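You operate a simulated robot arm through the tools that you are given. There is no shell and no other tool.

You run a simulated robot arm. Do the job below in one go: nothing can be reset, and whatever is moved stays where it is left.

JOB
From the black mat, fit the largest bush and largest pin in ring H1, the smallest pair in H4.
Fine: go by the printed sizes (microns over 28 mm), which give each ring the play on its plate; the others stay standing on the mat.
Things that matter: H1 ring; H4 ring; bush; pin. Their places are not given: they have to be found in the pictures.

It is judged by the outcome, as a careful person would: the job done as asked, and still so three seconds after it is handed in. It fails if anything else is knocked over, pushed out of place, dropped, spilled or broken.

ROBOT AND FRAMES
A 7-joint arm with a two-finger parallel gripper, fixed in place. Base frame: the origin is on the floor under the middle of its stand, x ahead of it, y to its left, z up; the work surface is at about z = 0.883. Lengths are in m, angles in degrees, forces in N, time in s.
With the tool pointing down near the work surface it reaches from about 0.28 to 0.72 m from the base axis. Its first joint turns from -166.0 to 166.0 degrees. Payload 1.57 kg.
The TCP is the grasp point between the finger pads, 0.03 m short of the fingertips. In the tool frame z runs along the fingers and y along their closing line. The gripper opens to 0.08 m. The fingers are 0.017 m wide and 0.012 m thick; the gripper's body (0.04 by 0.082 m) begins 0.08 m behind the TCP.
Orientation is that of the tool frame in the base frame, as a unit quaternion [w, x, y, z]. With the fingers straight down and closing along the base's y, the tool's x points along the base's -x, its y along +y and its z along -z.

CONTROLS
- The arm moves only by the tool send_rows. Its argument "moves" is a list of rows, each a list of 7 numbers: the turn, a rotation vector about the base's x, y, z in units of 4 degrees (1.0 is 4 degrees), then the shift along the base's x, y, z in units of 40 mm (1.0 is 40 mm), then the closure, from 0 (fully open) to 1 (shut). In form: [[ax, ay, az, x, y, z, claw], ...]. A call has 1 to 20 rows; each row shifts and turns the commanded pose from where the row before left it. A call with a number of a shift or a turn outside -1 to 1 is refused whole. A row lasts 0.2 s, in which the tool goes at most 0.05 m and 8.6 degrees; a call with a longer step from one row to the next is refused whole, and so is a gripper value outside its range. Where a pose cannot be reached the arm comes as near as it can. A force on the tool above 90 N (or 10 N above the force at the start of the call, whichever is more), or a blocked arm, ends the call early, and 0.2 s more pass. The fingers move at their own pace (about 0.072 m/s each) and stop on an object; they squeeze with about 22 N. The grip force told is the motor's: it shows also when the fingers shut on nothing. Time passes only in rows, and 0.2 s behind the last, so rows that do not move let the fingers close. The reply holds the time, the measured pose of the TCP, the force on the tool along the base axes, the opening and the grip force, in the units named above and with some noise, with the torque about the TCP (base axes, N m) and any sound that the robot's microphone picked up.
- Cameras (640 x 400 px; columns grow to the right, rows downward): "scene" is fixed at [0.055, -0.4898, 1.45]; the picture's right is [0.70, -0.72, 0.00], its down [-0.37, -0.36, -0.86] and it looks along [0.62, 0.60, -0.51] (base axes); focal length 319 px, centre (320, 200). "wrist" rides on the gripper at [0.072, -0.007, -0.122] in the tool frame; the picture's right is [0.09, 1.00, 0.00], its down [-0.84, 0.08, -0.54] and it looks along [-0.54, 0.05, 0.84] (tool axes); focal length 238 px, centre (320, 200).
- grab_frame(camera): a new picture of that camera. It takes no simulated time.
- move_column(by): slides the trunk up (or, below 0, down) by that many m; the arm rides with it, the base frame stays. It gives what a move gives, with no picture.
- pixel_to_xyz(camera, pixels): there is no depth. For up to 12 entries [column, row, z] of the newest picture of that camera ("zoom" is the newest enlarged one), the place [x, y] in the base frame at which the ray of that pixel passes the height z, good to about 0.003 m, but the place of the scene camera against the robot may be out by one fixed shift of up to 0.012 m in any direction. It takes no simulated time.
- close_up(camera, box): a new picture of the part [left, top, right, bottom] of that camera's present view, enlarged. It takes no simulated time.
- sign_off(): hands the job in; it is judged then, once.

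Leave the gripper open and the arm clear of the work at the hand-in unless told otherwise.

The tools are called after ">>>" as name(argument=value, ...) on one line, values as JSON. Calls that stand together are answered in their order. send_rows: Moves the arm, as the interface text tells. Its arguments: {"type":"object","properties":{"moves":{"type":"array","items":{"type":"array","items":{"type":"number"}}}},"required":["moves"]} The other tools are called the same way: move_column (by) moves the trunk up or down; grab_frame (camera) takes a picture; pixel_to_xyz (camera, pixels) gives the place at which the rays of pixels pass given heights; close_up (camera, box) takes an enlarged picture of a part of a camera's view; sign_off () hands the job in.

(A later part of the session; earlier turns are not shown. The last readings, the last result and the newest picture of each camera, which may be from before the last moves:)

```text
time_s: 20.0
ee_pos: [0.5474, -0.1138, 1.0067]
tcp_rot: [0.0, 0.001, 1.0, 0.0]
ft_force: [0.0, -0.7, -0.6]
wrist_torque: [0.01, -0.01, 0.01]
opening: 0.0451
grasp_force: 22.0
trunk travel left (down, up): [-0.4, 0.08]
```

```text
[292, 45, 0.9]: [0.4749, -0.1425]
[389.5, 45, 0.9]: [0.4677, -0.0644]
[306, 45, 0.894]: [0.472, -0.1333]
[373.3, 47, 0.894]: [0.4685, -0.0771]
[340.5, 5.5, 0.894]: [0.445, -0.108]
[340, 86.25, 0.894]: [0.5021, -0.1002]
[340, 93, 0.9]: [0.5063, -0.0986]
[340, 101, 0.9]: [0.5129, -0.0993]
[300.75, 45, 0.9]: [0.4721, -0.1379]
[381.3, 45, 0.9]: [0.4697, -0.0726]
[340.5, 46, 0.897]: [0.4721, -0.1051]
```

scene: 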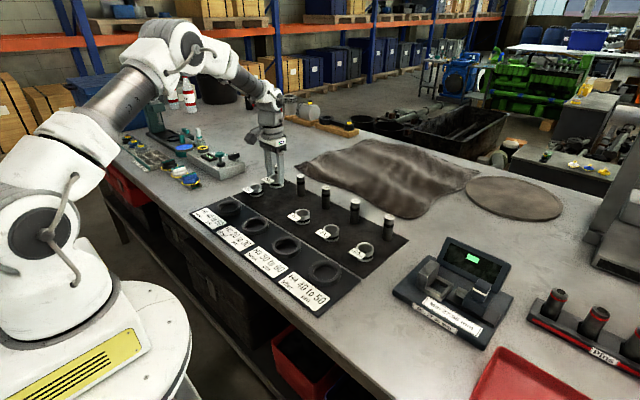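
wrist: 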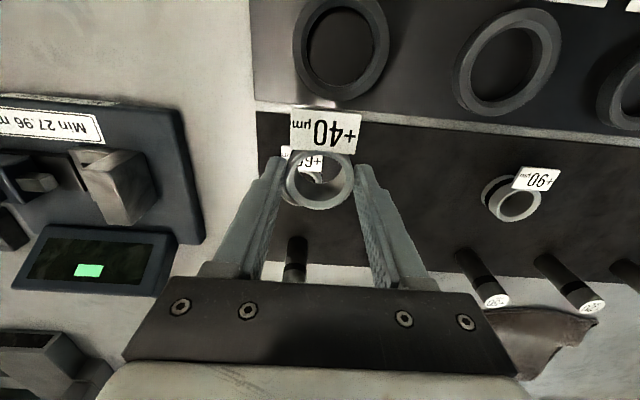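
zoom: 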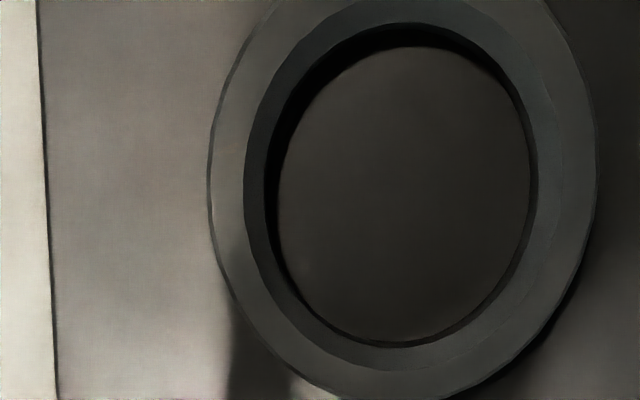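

The H4 centre is at about (0.474, -0.1035). I'll move over it, lower to z≈0.955 and check.

>>> send_rows(moves=[[0, 0, 0, -0.625, 0.08, 0, 1], [0, 0, 0, -0.625, 0.08, 0, 1], [0, 0, 0, -0.625, 0.07, 0, 1], [0, 0, 0, 0, 0, -0.45, 1], [0, 0, 0, 0, 0, -0.45, 1], [0, 0, 0, 0, 0, -0.43, 1], [0, 0, 0, 0, 0, 0, 1]])

>>> grab_frame(camera="wrist")

>>> close_up(camera="scene", box=[285, 225, 365, 275])

>>> close_up(camera="wrist", box=[240, 110, 400, 210])

```text
time_s: 21.6
ee_pos: [0.473, -0.1039, 0.9563]
tcp_rot: [0.0, 0.0, 1.0, 0.0]
ft_force: [0.7, 1.0, -0.8]
wrist_torque: [-0.02, -0.01, -0.02]
opening: 0.045
grasp_force: 21.9
trunk travel left (down, up): [-0.4, 0.08]
```

```text
taken
```

wrist: 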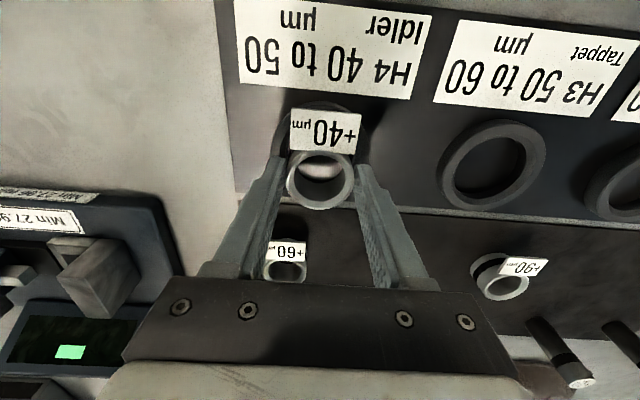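

```text
8.00 times, centred on (325, 250) of scene
```

zoom: 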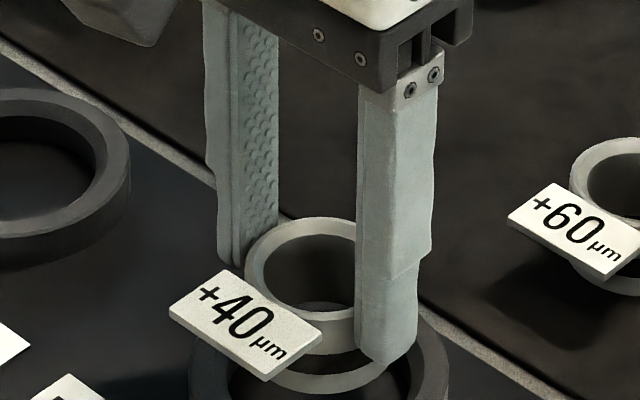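

```text
4.00 times, centred on (320, 160) of wrist
```

zoom: 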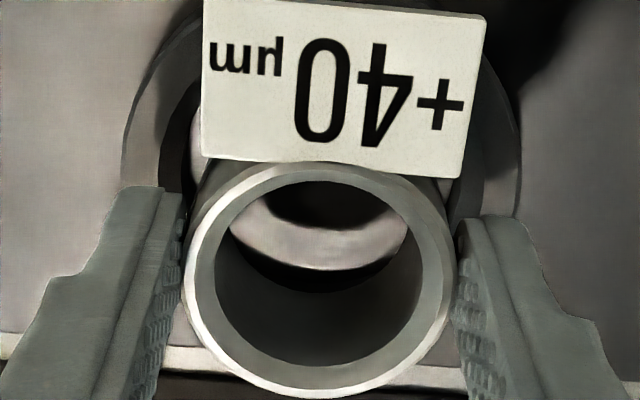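

It's well centred over H4. I'll lower in small steps as before.

>>> send_rows(moves=[[0, 0, 0, 0, 0, -0.15, 1], [0, 0, 0, 0, 0, -0.15, 1], [0, 0, 0, 0, 0, -0.13, 1], [0, 0, 0, 0, 0, -0.08, 1], [0, 0, 0, 0, 0, 0, 1]])

>>> close_up(camera="scene", box=[285, 235, 365, 285])

```text
time_s: 22.8
ee_pos: [0.475, -0.1047, 0.9367]
tcp_rot: [0.0, 0.0, 1.0, 0.0]
ft_force: [0.3, 0.4, 0.0]
wrist_torque: [0.0, 0.0, 0.03]
opening: 0.0449
grasp_force: 21.8
trunk travel left (down, up): [-0.4, 0.08]
```

```text
8.00 times, centred on (325, 260) of scene
```

zoom: 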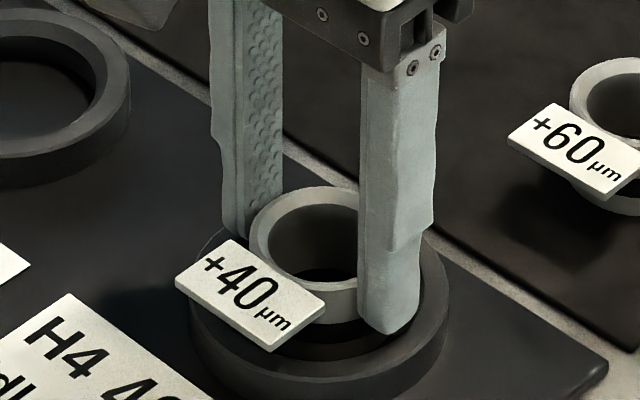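

There's no contact yet. The last few millimetres come next, in 1.2 mm steps.

>>> send_rows(moves=[[0, 0, 0, 0, 0, -0.04, 1], [0, 0, 0, 0, 0, -0.03, 1], [0, 0, 0, 0, 0, -0.03, 1], [0, 0, 0, 0, 0, 0, 1]])

>>> close_up(camera="scene", box=[285, 235, 365, 285])

```text
time_s: 23.8
ee_pos: [0.4754, -0.1046, 0.9322]
tcp_rot: [0.001, -0.001, 1.0, 0.0]
ft_force: [-1.0, -1.2, 6.2]
wrist_torque: [-0.04, 0.16, 0.05]
opening: 0.0448
grasp_force: 22.3
trunk travel left (down, up): [-0.4, 0.08]
```

```text
8.00 times, centred on (325, 260) of scene
```

zoom: 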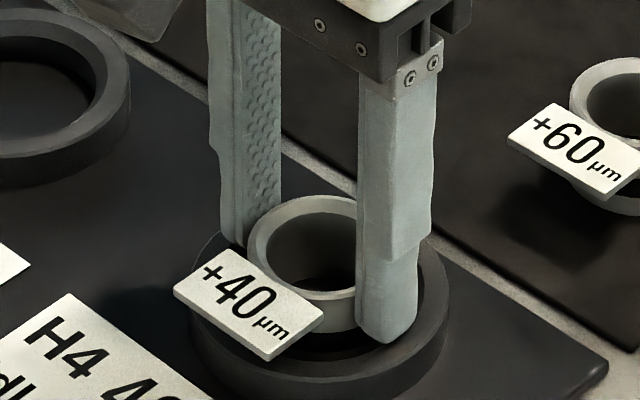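

Contact at +6 N shows the bush is seated. I'll ease up 1 mm, open slightly and rise.

>>> send_rows(moves=[[0, 0, 0, 0, 0, 0.025, 1], [0, 0, 0, 0, 0, 0, 0.4], [0, 0, 0, 0, 0, 0, 0.34], [0, 0, 0, 0, 0, 0, 0.34], [0, 0, 0, 0, 0, 0.1, 0.34], [0, 0, 0, 0, 0, 0.3, 0.34], [0, 0, 0, 0, 0, 0.6, 0.34], [0, 0, 0, 0, 0, 0.6, 0], [0, 0, 0, 0, 0, 0.6, 0], [0, 0, 0, 0, 0, 0, 0]])

>>> grab_frame(camera="wrist")

>>> close_up(camera="scene", box=[285, 235, 365, 285])

>>> close_up(camera="wrist", box=[240, 70, 400, 170])

```text
time_s: 26.0
ee_pos: [0.4722, -0.1042, 1.0191]
tcp_rot: [0.0, 0.001, 1.0, 0.0]
ft_force: [-0.1, 0.5, 0.2]
wrist_torque: [0.0, -0.02, 0.0]
opening: 0.0798
grasp_force: 0.1
trunk travel left (down, up): [-0.4, 0.08]
```

```text
taken
```

wrist: 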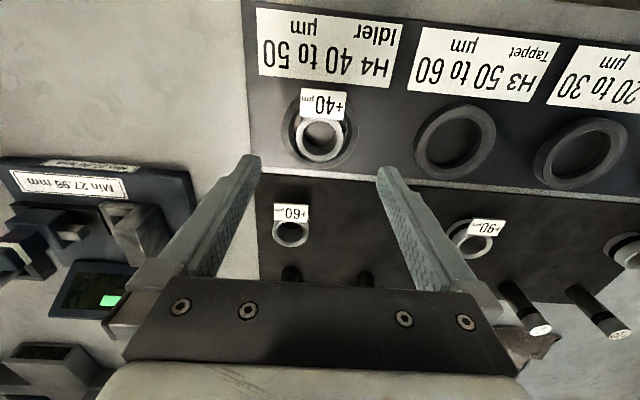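

```text
8.00 times, centred on (325, 260) of scene
```

zoom: 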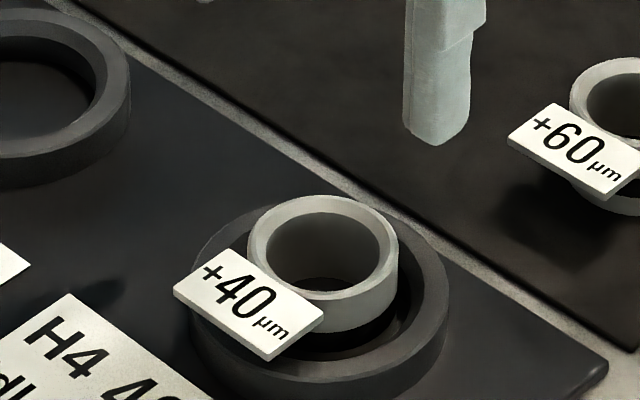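

```text
4.00 times, centred on (320, 120) of wrist
```

zoom: 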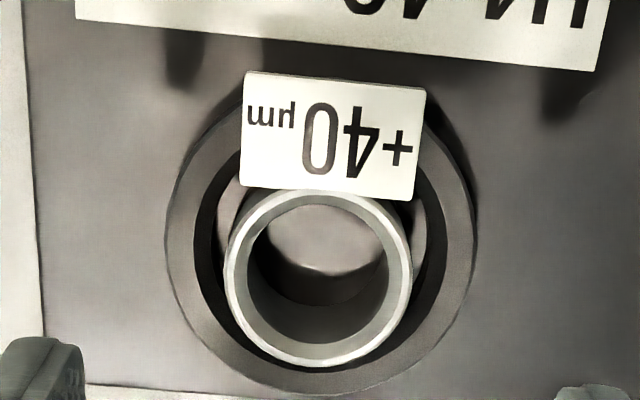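

Both bushes stand seated in H1 and H4. The pins are next, starting with +0. I'll move at height toward (0.67, -0.01) and look, since this is close to the reach limit.

>>> send_rows(moves=[[0, 0, 0, 0.814, 0.392, 0.083, 0], [0, 0, 0, 0.814, 0.392, 0.083, 0], [0, 0, 0, 0.814, 0.392, 0.083, 0], [0, 0, 0, 0.814, 0.392, 0.083, 0], [0, 0, 0, 0.814, 0.392, 0.083, 0], [0, 0, 0, 0.814, 0.392, 0.083, 0], [0, 0, 0, 0, 0, 0, 0]])

>>> grab_frame(camera="wrist")

>>> close_up(camera="wrist", box=[260, 120, 388, 200])

```text
time_s: 27.6
ee_pos: [0.6717, -0.0073, 1.0406]
tcp_rot: [0.0, 0.0, 1.0, 0.0]
ft_force: [0.3, 0.4, -1.0]
wrist_torque: [0.01, -0.01, 0.0]
opening: 0.0799
grasp_force: 0.1
trunk travel left (down, up): [-0.4, 0.08]
```

```text
taken
```

wrist: 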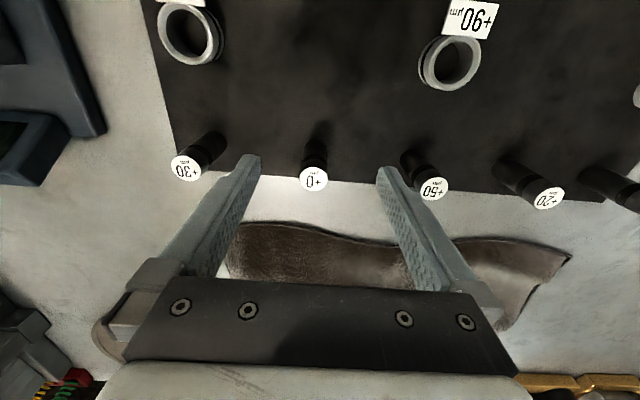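

```text
5.00 times, centred on (324, 160) of wrist
```

zoom: 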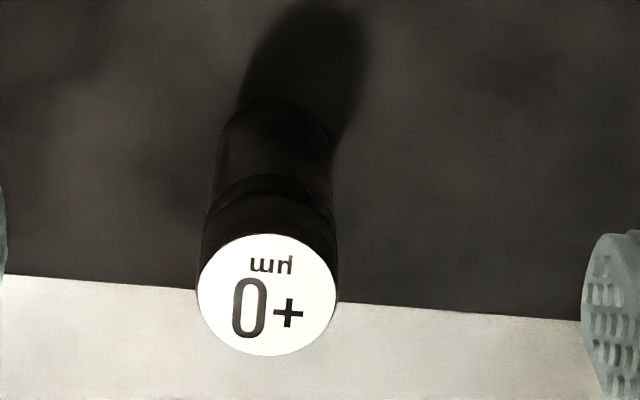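

The +0 pin top is at (313.4, 178.8). I'll compute the places of this pin and the others.

>>> pixel_to_xyz(camera="wrist", pixels=[[313.4, 178.8, 0.958], [313.4, 178.8, 0.952], [313.4, 178.8, 0.964], [186, 167, 0.958], [434, 189, 0.958], [549, 198, 0.958]])

>>> close_up(camera="scene", box=[314, 180, 394, 230])

>>> grab_frame(camera="scene")

```text
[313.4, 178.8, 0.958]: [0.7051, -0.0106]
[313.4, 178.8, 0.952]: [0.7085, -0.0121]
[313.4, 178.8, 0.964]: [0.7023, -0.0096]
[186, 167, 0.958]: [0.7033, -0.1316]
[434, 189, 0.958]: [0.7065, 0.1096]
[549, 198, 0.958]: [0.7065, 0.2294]
```

```text
8.00 times, centred on (354, 205) of scene
```

zoom: 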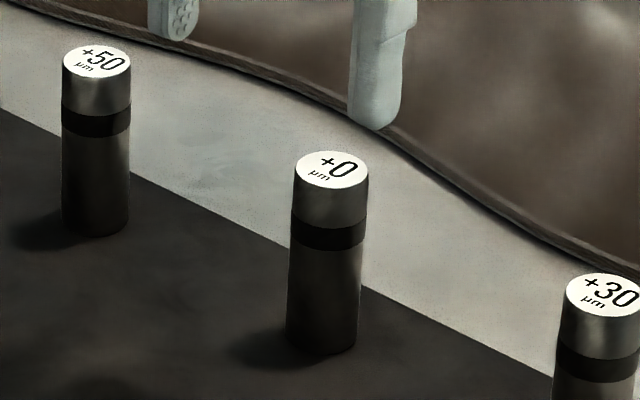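

```text
taken
```

scene: 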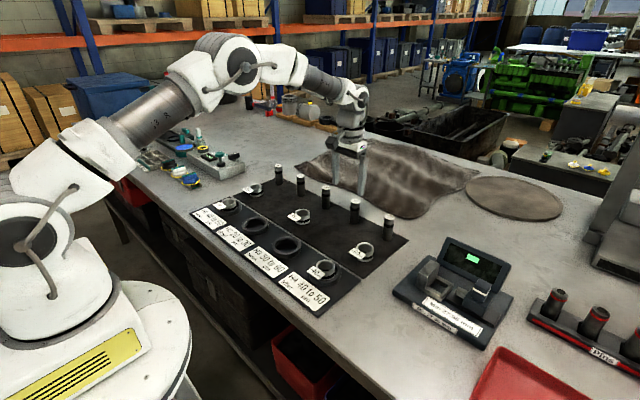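

The +0 pin is at about (0.7055, -0.0105). I'll move over it at height, lower halfway to z≈1.0 and check reach and centring.

>>> send_rows(moves=[[0, 0, 0, 0.45, -0.012, 0, 0], [0, 0, 0, 0.44, -0.013, 0, 0], [0, 0, 0, 0, 0, -0.5, 0], [0, 0, 0, 0, 0, -0.5, 0], [0, 0, 0, 0, 0, 0, 0]])

>>> grab_frame(camera="wrist")

>>> close_up(camera="wrist", box=[260, 130, 388, 210])

```text
time_s: 28.8
ee_pos: [0.7037, -0.0113, 0.9979]
tcp_rot: [0.0, 0.0, 1.0, -0.001]
ft_force: [0.6, -0.3, -0.1]
wrist_torque: [0.01, -0.02, -0.02]
opening: 0.0799
grasp_force: 0.0
trunk travel left (down, up): [-0.4, 0.08]
```

```text
taken
```

wrist: 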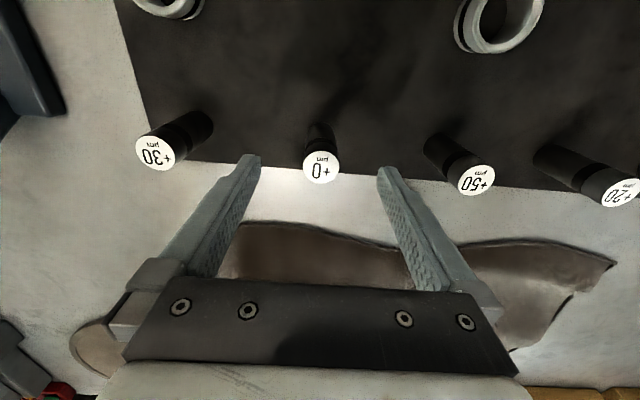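

```text
5.00 times, centred on (324, 170) of wrist
```

zoom: 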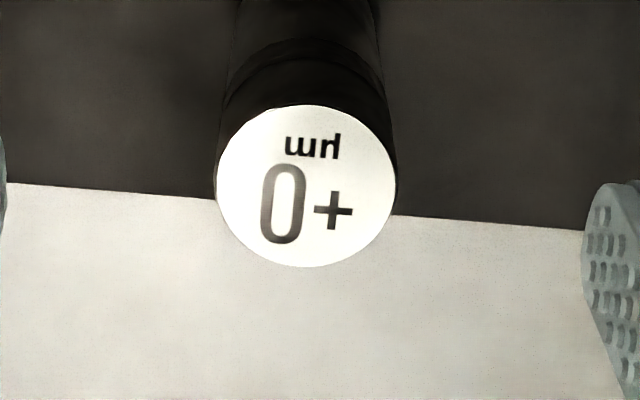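

>>> pixel_to_xyz(camera="wrist", pixels=[[321.4, 167.2, 0.958], [321.4, 167.2, 0.956], [321.4, 167.2, 0.96]])

```text
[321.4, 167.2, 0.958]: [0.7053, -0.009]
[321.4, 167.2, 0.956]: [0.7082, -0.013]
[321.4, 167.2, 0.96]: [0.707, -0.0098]
```

It's centred within 1 mm. I'll lower to z≈0.952, which leaves the tips about 37 mm above the mat so they will clear the bush top later, and close on the pin.

>>> send_rows(moves=[[0, 0, 0, 0.02, 0, -0.4, 0], [0, 0, 0, 0, 0, -0.4, 0], [0, 0, 0, 0, 0, -0.4, 0], [0, 0, 0, 0, 0, 0, 0], [0, 0, 0, 0, 0, 0, 0.3], [0, 0, 0, 0, 0, 0, 0.55], [0, 0, 0, 0, 0, 0, 0.8], [0, 0, 0, 0, 0, 0, 1], [0, 0, 0, 0, 0, 0, 1], [0, 0, 0, 0, 0, 0, 1]])

>>> grab_frame(camera="wrist")

>>> close_up(camera="scene", box=[314, 180, 394, 230])

>>> close_up(camera="wrist", box=[260, 140, 388, 220])

```text
time_s: 31.0
ee_pos: [0.7058, -0.0115, 0.9528]
tcp_rot: [0.0, 0.0, 1.0, 0.0]
ft_force: [0.3, 0.7, 0.1]
wrist_torque: [0.06, 0.01, -0.01]
opening: 0.0278
grasp_force: 22.0
trunk travel left (down, up): [-0.4, 0.08]
```

```text
taken
```

wrist: 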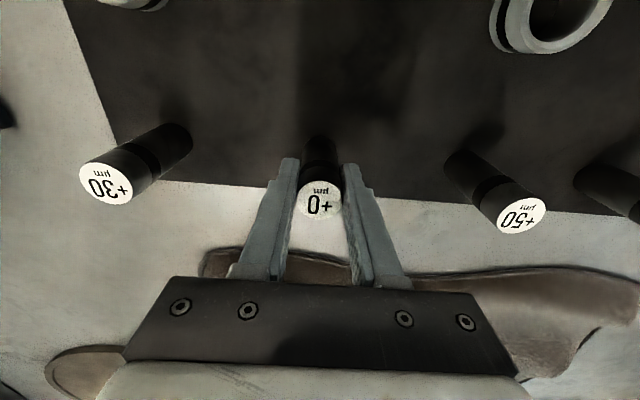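

```text
8.00 times, centred on (354, 205) of scene
```

zoom: 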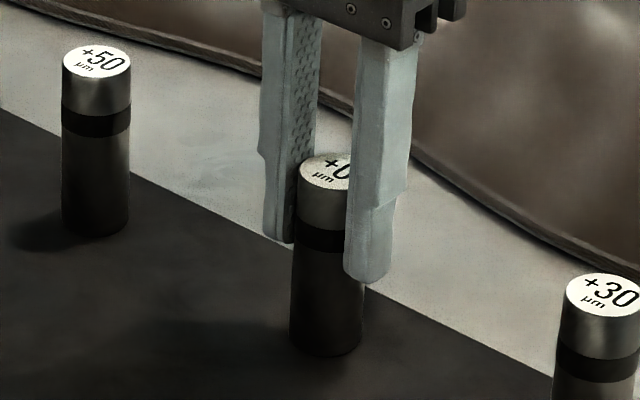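

```text
5.00 times, centred on (324, 180) of wrist
```

zoom: 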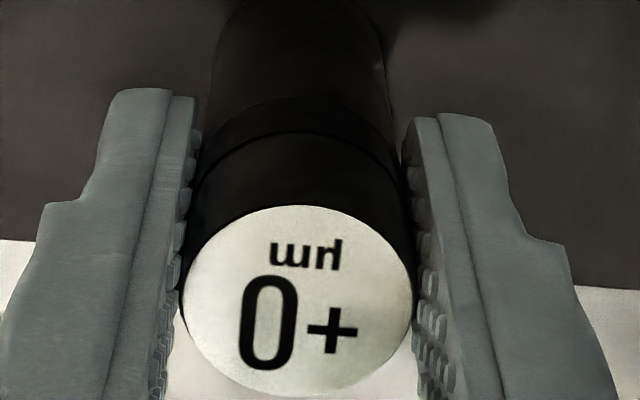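

The grip is firm at 27.8 mm. I'll check the pin axis offset from the TCP, using top centre (319.6, 200.4), and lift straight up 60 mm.

>>> pixel_to_xyz(camera="wrist", pixels=[[319.6, 200.4, 0.958], [319.6, 200.4, 0.956], [319.6, 200.4, 0.954]])

>>> send_rows(moves=[[0, 0, 0, 0, 0, 0.25, 1], [0, 0, 0, 0, 0, 0.5, 1], [0, 0, 0, 0, 0, 0.6, 1], [0, 0, 0, 0, 0, 0.6, 1], [0, 0, 0, 0, 0, 0, 1]])

>>> grab_frame(camera="wrist")

>>> close_up(camera="scene", box=[314, 150, 394, 200])

```text
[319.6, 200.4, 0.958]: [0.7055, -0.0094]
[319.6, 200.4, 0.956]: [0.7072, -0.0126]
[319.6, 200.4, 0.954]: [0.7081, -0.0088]
```

```text
time_s: 32.2
ee_pos: [0.7031, -0.0117, 1.0306]
tcp_rot: [-0.001, 0.0, 1.0, 0.0]
ft_force: [-0.1, -0.2, -1.8]
wrist_torque: [-0.03, -0.02, 0.02]
opening: 0.0275
grasp_force: 22.0
trunk travel left (down, up): [-0.4, 0.08]
```

```text
taken
```

wrist: 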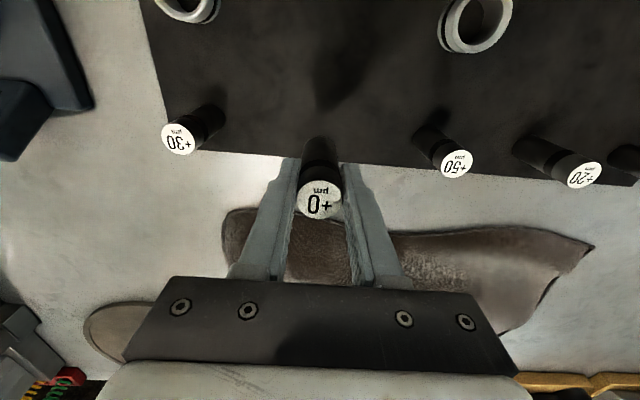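

```text
8.00 times, centred on (354, 175) of scene
```

zoom: 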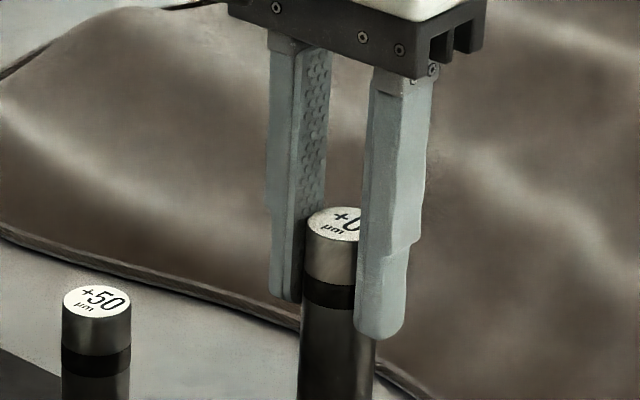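

The pin is held upright. I'll carry it at height to above H4 (0.4746, -0.1036), lower so its bottom is about 13 mm above the bush top, and check alignment.

>>> send_rows(moves=[[0, 0, 0, -0.828, -0.3325, 0, 1], [0, 0, 0, -0.828, -0.3325, 0, 1], [0, 0, 0, -0.828, -0.3325, 0, 1], [0, 0, 0, -0.828, -0.3325, 0, 1], [0, 0, 0, -0.828, -0.3325, 0, 1], [0, 0, 0, -0.828, -0.3325, 0, 1], [0, 0, 0, -0.828, -0.3325, 0, 1], [0, 0, 0, 0, 0, 0, 1], [0, 0, 0, 0, 0, -0.45, 1], [0, 0, 0, 0, 0, -0.45, 1], [0, 0, 0, 0, 0, 0, 1]])

>>> grab_frame(camera="wrist")

>>> close_up(camera="scene", box=[285, 215, 365, 265])

>>> close_up(camera="wrist", box=[240, 110, 400, 210])

```text
time_s: 34.6
ee_pos: [0.4739, -0.103, 0.9931]
tcp_rot: [0.0, 0.001, 1.0, 0.0]
ft_force: [-0.2, 0.1, -2.5]
wrist_torque: [0.0, 0.0, 0.01]
opening: 0.0273
grasp_force: 21.5
trunk travel left (down, up): [-0.4, 0.08]
```

```text
taken
```

wrist: 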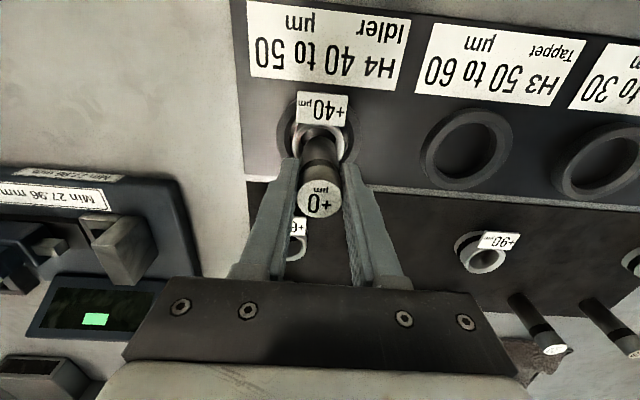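

```text
8.00 times, centred on (325, 240) of scene
```

zoom: 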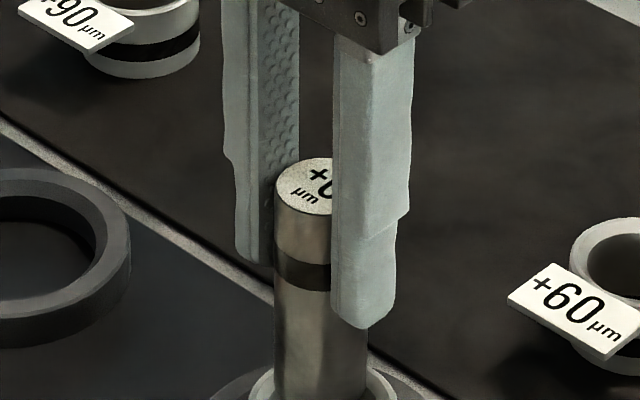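

```text
4.00 times, centred on (320, 160) of wrist
```

zoom: 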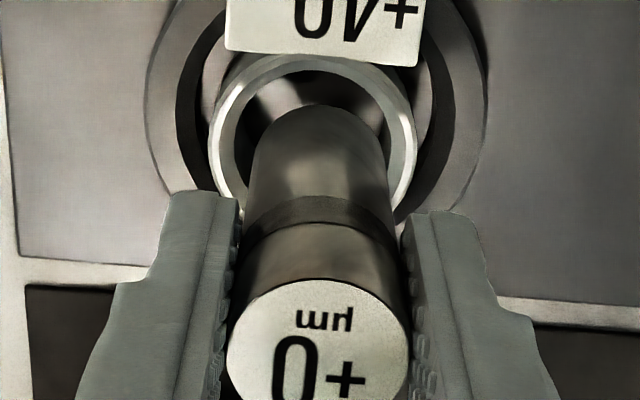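

The pin bottom is above the bush opening: pin centre column 319.6 against bush 318, so the bush is about 1.2 mm towards -y. I'll correct that and lower 16 mm to enter the chamfer.

>>> send_rows(moves=[[0, 0, 0, 0.01, -0.03, 0, 1], [0, 0, 0, 0, 0, -0.15, 1], [0, 0, 0, 0, 0, -0.15, 1], [0, 0, 0, 0, 0, -0.1, 1], [0, 0, 0, 0, 0, 0, 1]])

>>> close_up(camera="wrist", box=[240, 110, 400, 210])

>>> close_up(camera="scene", box=[285, 225, 365, 275])

```text
time_s: 35.8
ee_pos: [0.4735, -0.1052, 0.9774]
tcp_rot: [0.0, 0.0, 1.0, 0.0]
ft_force: [-0.2, 0.6, -2.3]
wrist_torque: [-0.02, -0.03, 0.0]
opening: 0.0269
grasp_force: 22.1
trunk travel left (down, up): [-0.4, 0.08]
```

```text
4.00 times, centred on (320, 160) of wrist
```

zoom: 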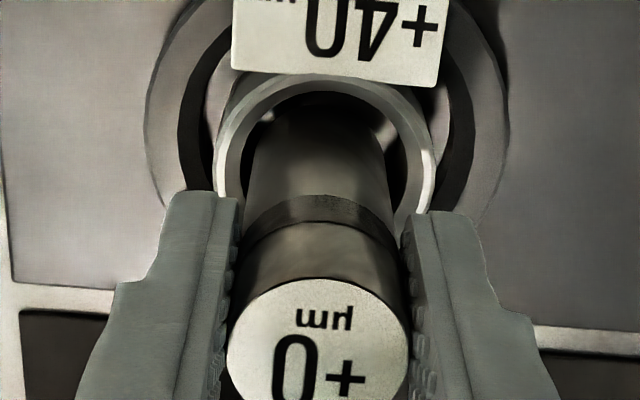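

```text
8.00 times, centred on (325, 250) of scene
```

zoom: 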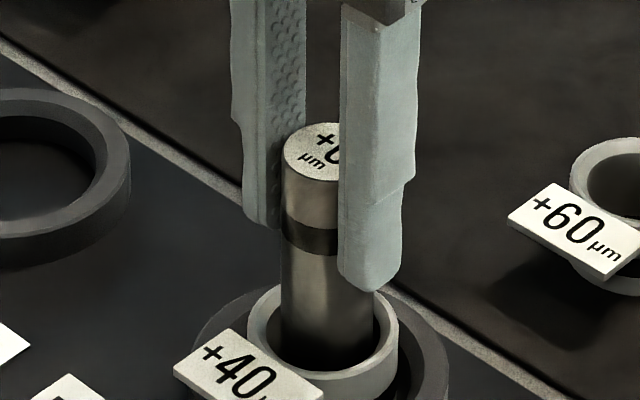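

The pin is entering the bush with play on all sides. I'll nudge 0.8 mm towards +y and continue down slowly while watching the force.

>>> send_rows(moves=[[0, 0, 0, 0, 0.02, 0, 1], [0, 0, 0, 0, 0, -0.1, 1], [0, 0, 0, 0, 0, -0.1, 1], [0, 0, 0, 0, 0, -0.1, 1], [0, 0, 0, 0, 0, -0.1, 1], [0, 0, 0, 0, 0, 0, 1]])

>>> close_up(camera="wrist", box=[240, 110, 400, 210])

>>> close_up(camera="scene", box=[285, 225, 365, 275])

```text
time_s: 37.2
ee_pos: [0.4751, -0.1054, 0.9634]
tcp_rot: [0.001, 0.0, 1.0, 0.0]
ft_force: [-1.0, 0.2, -2.4]
wrist_torque: [-0.01, 0.0, 0.03]
opening: 0.0272
grasp_force: 22.3
trunk travel left (down, up): [-0.4, 0.08]
```

```text
4.00 times, centred on (320, 160) of wrist
```

zoom: 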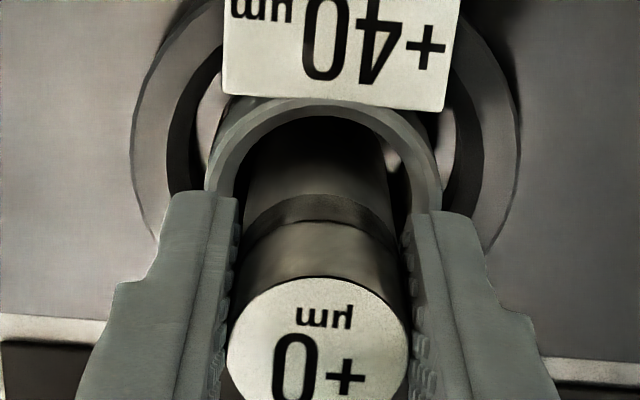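

```text
8.00 times, centred on (325, 250) of scene
```

zoom: 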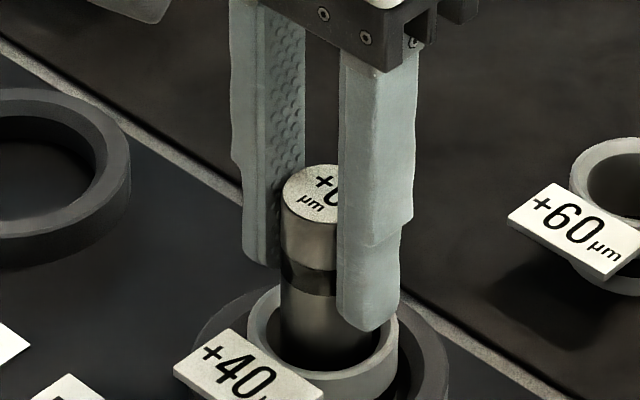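

The pin is about halfway in and no contact force shows. I'll continue slowly to the plate.

>>> send_rows(moves=[[0, 0, 0, 0, 0, -0.06, 1], [0, 0, 0, 0, 0, -0.06, 1], [0, 0, 0, 0, 0, -0.03, 1], [0, 0, 0, 0, 0, 0, 1]])

```text
time_s: 38.2
ee_pos: [0.4747, -0.1043, 0.9567]
tcp_rot: [0.001, 0.0, 1.0, 0.001]
ft_force: [-3.3, -1.8, 10.5]
wrist_torque: [-0.14, 0.17, -0.03]
opening: 0.0273
grasp_force: 22.0
trunk travel left (down, up): [-0.4, 0.08]
```

Contact at about +10 N. I'll check whether the pin is on the plate or on the bush edge.

>>> close_up(camera="wrist", box=[240, 110, 400, 210])

>>> close_up(camera="scene", box=[301, 240, 349, 270])

```text
4.00 times, centred on (320, 160) of wrist
```

zoom: 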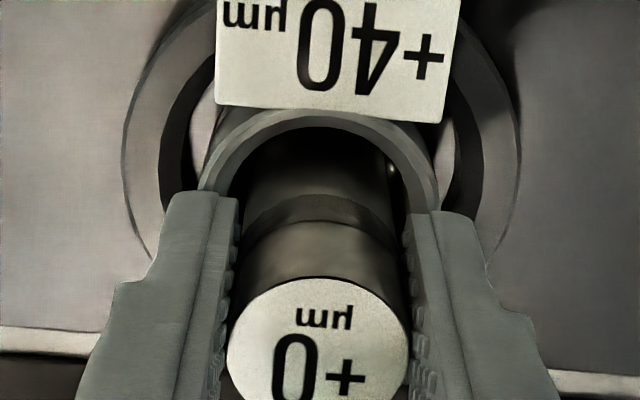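

```text
13.33 times, centred on (325, 255) of scene
```

zoom: 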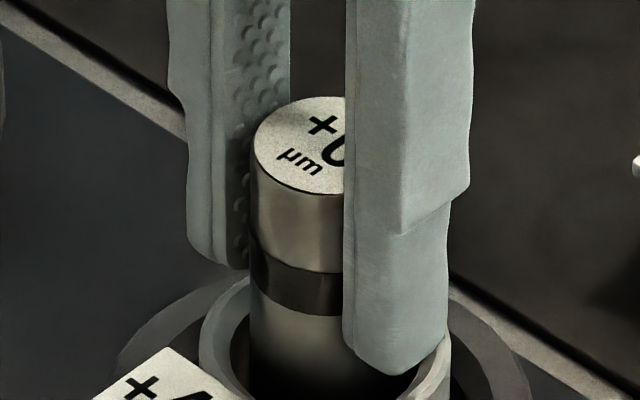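

>>> send_rows(moves=[[0, 0, 0, 0, 0, -0.02, 1], [0, 0, 0, 0, 0, 0, 1]])

```text
time_s: 38.8
ee_pos: [0.4749, -0.1038, 0.9563]
tcp_rot: [0.002, 0.001, 1.0, 0.0]
ft_force: [-4.5, 1.4, 24.5]
wrist_torque: [0.09, 0.3, 0.02]
opening: 0.0272
grasp_force: 22.2
trunk travel left (down, up): [-0.4, 0.08]
```

It's hard contact with the TCP not moving, which matches the plate being about 3.5 mm above the mat. I'll ease up 1.6 mm, open slightly and rise straight up.

>>> send_rows(moves=[[0, 0, 0, 0, 0, 0.03, 1], [0, 0, 0, 0, 0, 0.01, 1], [0, 0, 0, 0, 0, 0, 0.6], [0, 0, 0, 0, 0, 0, 0.5], [0, 0, 0, 0, 0, 0, 0.5], [0, 0, 0, 0, 0, 0.15, 0.5], [0, 0, 0, 0, 0, 0.4, 0.5], [0, 0, 0, 0, 0, 0.7, 0.5], [0, 0, 0, 0, 0, 0.7, 0.3], [0, 0, 0, 0, 0, 0.5, 0], [0, 0, 0, 0, 0, 0, 0]])

>>> grab_frame(camera="wrist")

>>> close_up(camera="scene", box=[285, 225, 365, 275])

>>> close_up(camera="wrist", box=[240, 70, 400, 170])

```text
time_s: 41.2
ee_pos: [0.4756, -0.1034, 1.0541]
tcp_rot: [0.001, 0.0, 1.0, 0.0]
ft_force: [0.4, -0.1, 0.1]
wrist_torque: [-0.01, 0.01, 0.01]
opening: 0.0801
grasp_force: 0.0
trunk travel left (down, up): [-0.4, 0.08]
```

```text
taken
```

wrist: 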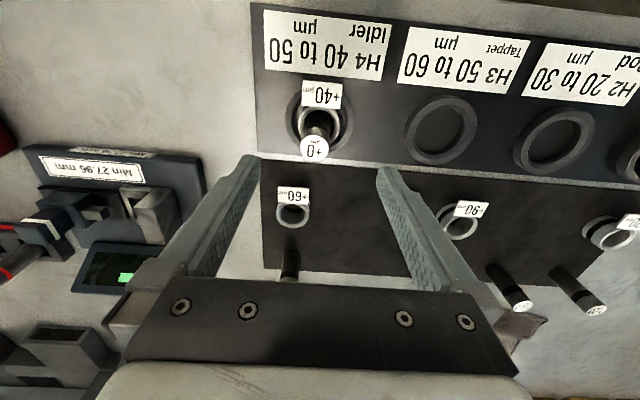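

```text
8.00 times, centred on (325, 250) of scene
```

zoom: 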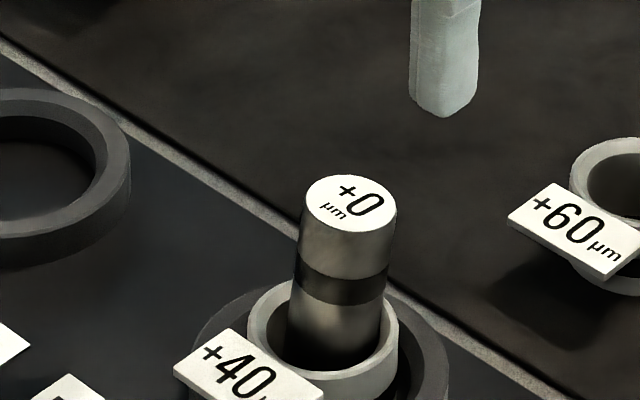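

```text
4.00 times, centred on (320, 120) of wrist
```

zoom: 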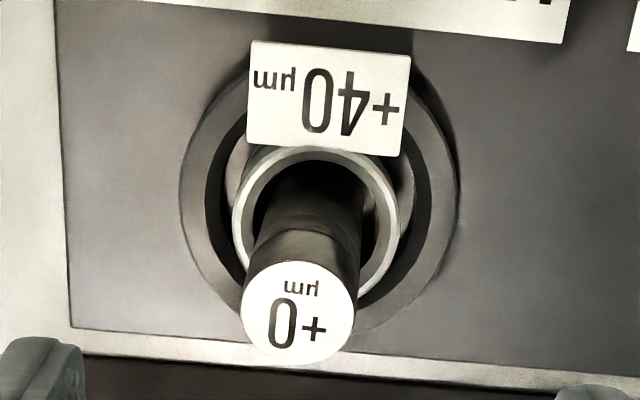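

The pin is in the bush, but it looks slightly tilted in the scene view, with its left edge going from (303, 210) to (290, 340) in the zoom. I'll examine this more closely.

>>> pixel_to_xyz(camera="wrist", pixels=[[314.75, 148, 0.961], [314.75, 148, 0.958], [319, 126, 0.914], [319, 126, 0.912]])

>>> close_up(camera="scene", box=[301, 243, 349, 273])

>>> close_up(camera="wrist", box=[283, 95, 355, 140])

>>> close_up(camera="wrist", box=[283, 125, 355, 170])

```text
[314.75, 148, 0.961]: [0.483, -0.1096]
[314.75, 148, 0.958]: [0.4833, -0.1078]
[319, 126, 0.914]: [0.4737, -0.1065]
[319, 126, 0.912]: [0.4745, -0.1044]
```

```text
13.33 times, centred on (325, 258) of scene
```

zoom: 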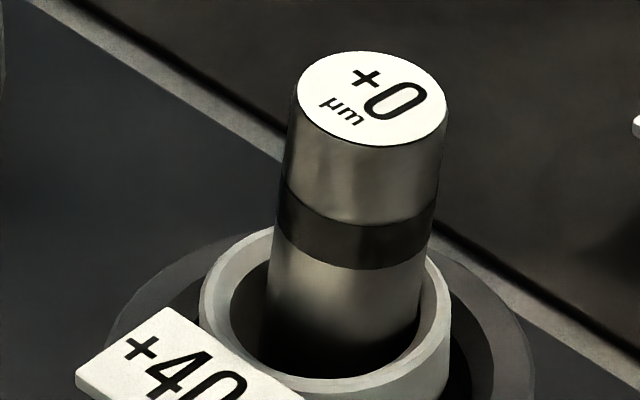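

```text
8.89 times, centred on (319, 118) of wrist
```

zoom: 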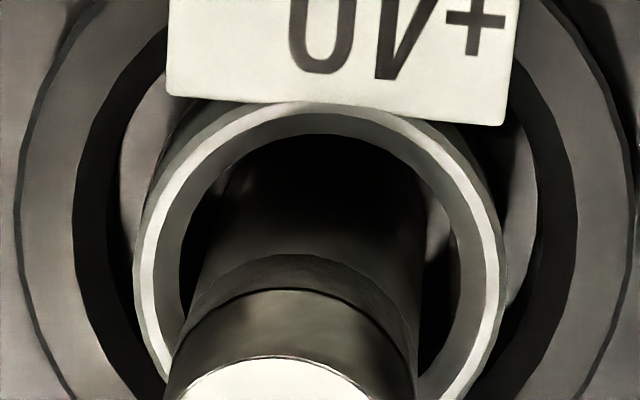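

```text
8.89 times, centred on (319, 148) of wrist
```

zoom: 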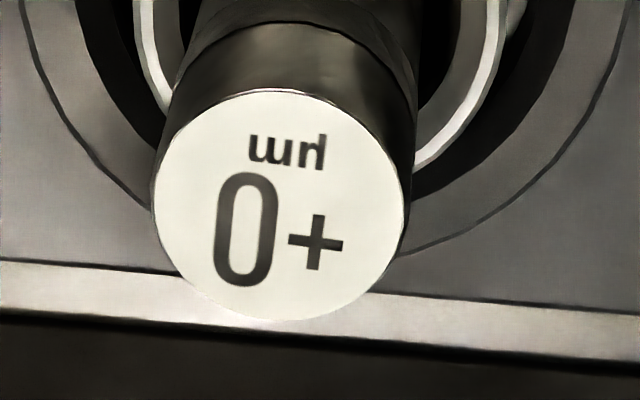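

The pin leans about 7° toward +x: its top is at about (0.483, -0.109) against a bush centre of (0.474, -0.105). It shouldn't stay that way. I'll let a second pass without moving and look again.

>>> send_rows(moves=[[0, 0, 0, 0, 0, 0, 0], [0, 0, 0, 0, 0, 0, 0], [0, 0, 0, 0, 0, 0, 0], [0, 0, 0, 0, 0, 0, 0]])

>>> close_up(camera="scene", box=[301, 243, 349, 273])

>>> close_up(camera="wrist", box=[283, 95, 363, 145])

```text
time_s: 42.2
ee_pos: [0.4753, -0.1033, 1.0542]
tcp_rot: [0.0, 0.001, 1.0, 0.001]
ft_force: [-1.0, 0.1, 0.2]
wrist_torque: [-0.02, -0.01, -0.02]
opening: 0.0799
grasp_force: 0.1
trunk travel left (down, up): [-0.4, 0.08]
```

```text
13.33 times, centred on (325, 258) of scene
```

zoom: 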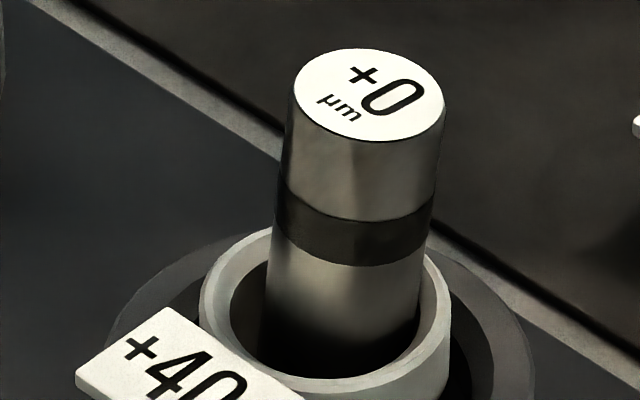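

```text
8.00 times, centred on (323, 120) of wrist
```

zoom: 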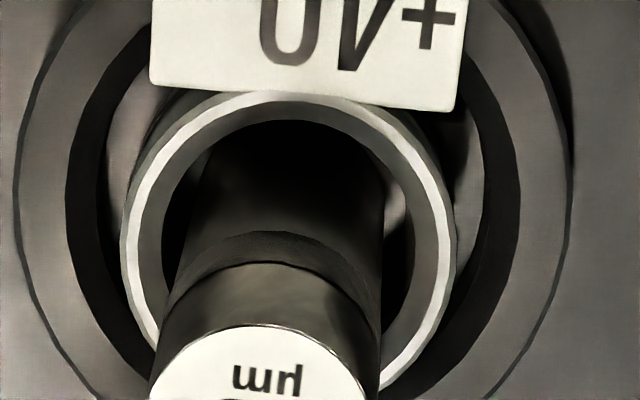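

The pin moved slightly, about 0.5 mm at the top, and may still be settling. I'll let 4 s pass without moving.

>>> send_rows(moves=[[0, 0, 0, 0, 0, 0, 0], [0, 0, 0, 0, 0, 0, 0], [0, 0, 0, 0, 0, 0, 0], [0, 0, 0, 0, 0, 0, 0], [0, 0, 0, 0, 0, 0, 0], [0, 0, 0, 0, 0, 0, 0], [0, 0, 0, 0, 0, 0, 0], [0, 0, 0, 0, 0, 0, 0], [0, 0, 0, 0, 0, 0, 0], [0, 0, 0, 0, 0, 0, 0], [0, 0, 0, 0, 0, 0, 0], [0, 0, 0, 0, 0, 0, 0], [0, 0, 0, 0, 0, 0, 0], [0, 0, 0, 0, 0, 0, 0], [0, 0, 0, 0, 0, 0, 0], [0, 0, 0, 0, 0, 0, 0], [0, 0, 0, 0, 0, 0, 0], [0, 0, 0, 0, 0, 0, 0], [0, 0, 0, 0, 0, 0, 0], [0, 0, 0, 0, 0, 0, 0]])

>>> close_up(camera="scene", box=[301, 243, 349, 273])

>>> close_up(camera="wrist", box=[283, 95, 363, 145])

```text
time_s: 46.4
ee_pos: [0.475, -0.1039, 1.0551]
tcp_rot: [-0.001, 0.0, 1.0, 0.0]
ft_force: [0.4, -0.6, 0.7]
wrist_torque: [0.01, 0.04, 0.02]
opening: 0.08
grasp_force: 0.0
trunk travel left (down, up): [-0.4, 0.08]
```

```text
13.33 times, centred on (325, 258) of scene
```

zoom: 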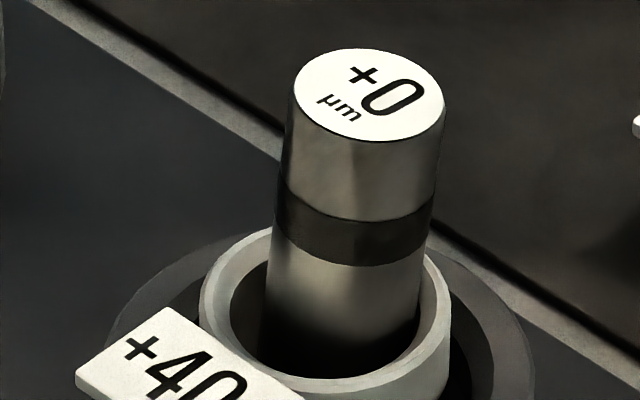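

```text
8.00 times, centred on (323, 120) of wrist
```

zoom: 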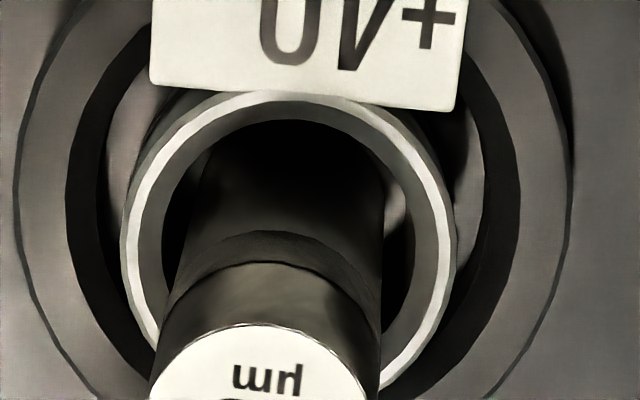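

The pin has settled and stays leaning, so something holds it. I'll triangulate the heights of the pin top and the bush rim with both cameras to see what's going on.

>>> grab_frame(camera="scene")

>>> grab_frame(camera="wrist")

>>> pixel_to_xyz(camera="scene", pixels=[[325.3, 266.6, 0.91], [325.3, 266.6, 0.914], [325.3, 266.6, 0.918], [328.7, 250.1, 0.955], [328.7, 250.1, 0.96], [328.7, 250.1, 0.965]])

>>> close_up(camera="wrist", box=[275, 100, 355, 150])

>>> close_up(camera="wrist", box=[275, 120, 355, 170])

```text
taken
```

scene: 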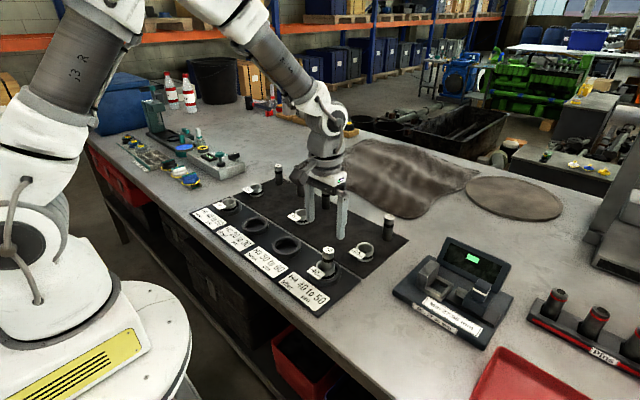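

```text
taken
```

wrist: 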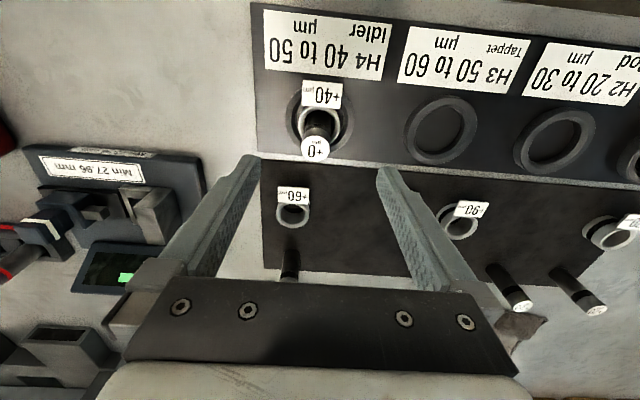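

```text
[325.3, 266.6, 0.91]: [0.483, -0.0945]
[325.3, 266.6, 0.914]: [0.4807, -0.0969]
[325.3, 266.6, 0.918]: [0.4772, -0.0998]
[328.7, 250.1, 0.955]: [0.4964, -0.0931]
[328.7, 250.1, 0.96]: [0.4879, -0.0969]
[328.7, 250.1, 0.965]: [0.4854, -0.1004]
```

```text
8.00 times, centred on (315, 125) of wrist
```

zoom: 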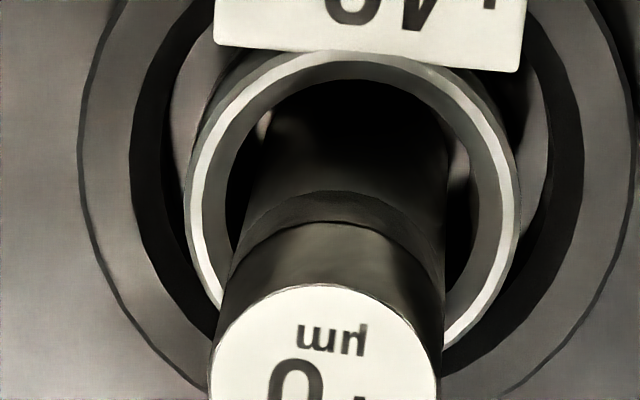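

```text
8.00 times, centred on (315, 145) of wrist
```

zoom: 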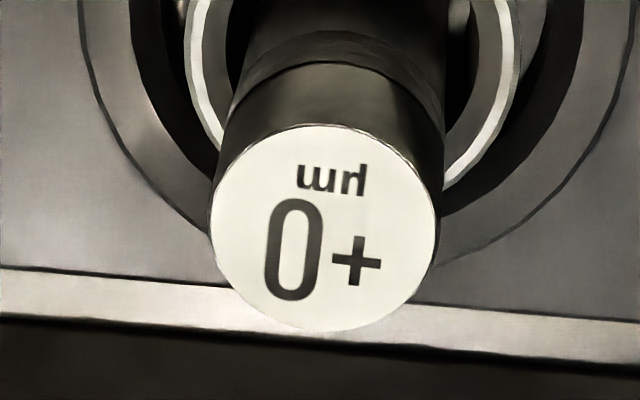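

Before regripping I'll compare the bush's present attitude with the picture taken before insertion, using the same crop.

>>> close_up(camera="scene", box=[285, 235, 365, 285])

>>> close_up(camera="scene", box=[190, 175, 270, 225])

```text
8.00 times, centred on (325, 260) of scene
```

zoom: 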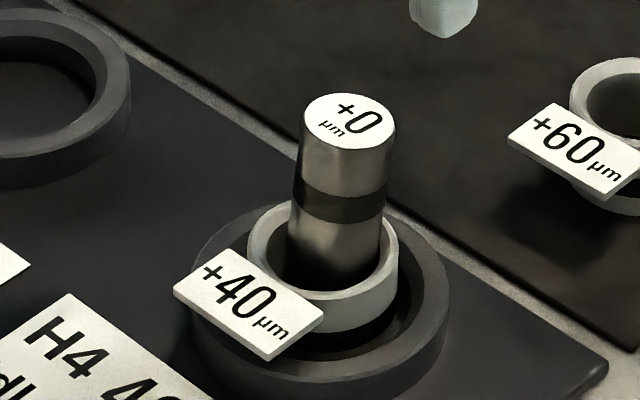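

```text
8.00 times, centred on (230, 200) of scene
```

zoom: 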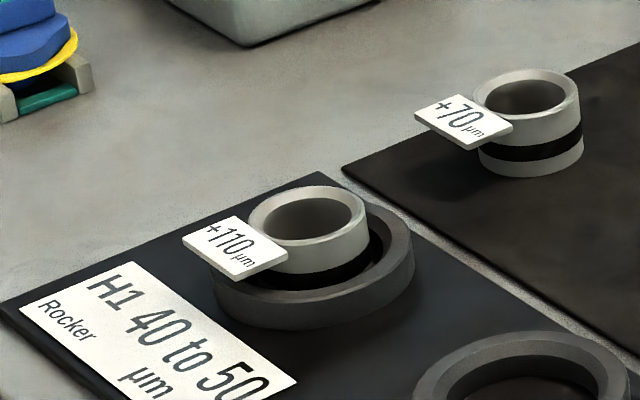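

The bush in H4 now seems slightly tilted together with the pin: its far right rim is lower than before. I'll look at both bushes at higher zoom to see how they sit in the rings.

>>> close_up(camera="scene", box=[212, 193, 244, 213])

>>> close_up(camera="scene", box=[305, 255, 345, 280])

>>> close_up(camera="scene", box=[345, 235, 377, 265])

```text
16.00 times, centred on (228, 203) of scene
```

zoom: 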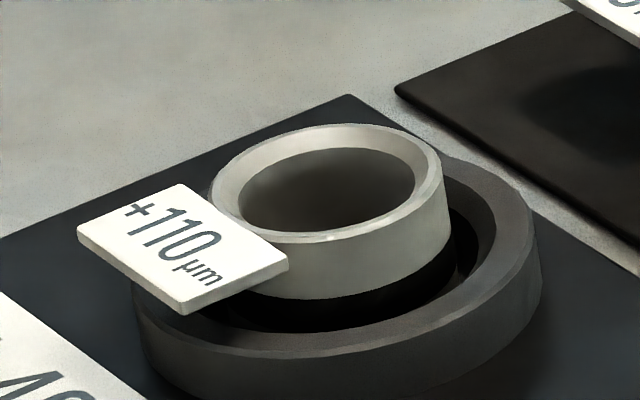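

```text
16.00 times, centred on (325, 268) of scene
```

zoom: 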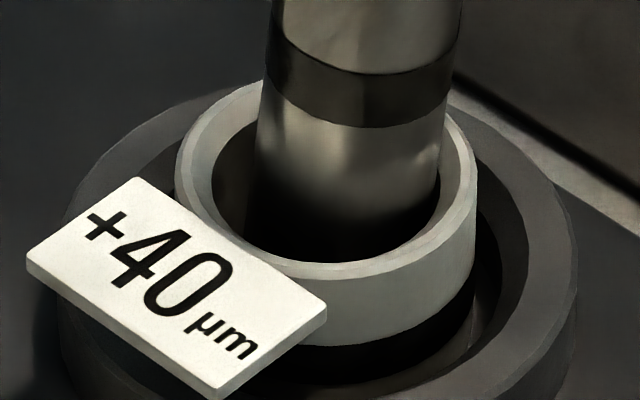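

```text
13.33 times, centred on (361, 250) of scene
```

zoom: 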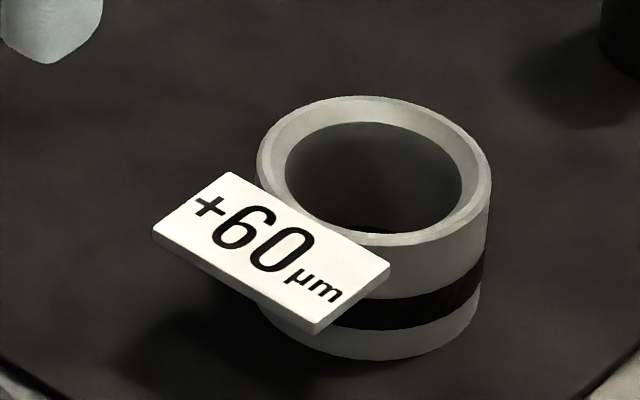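

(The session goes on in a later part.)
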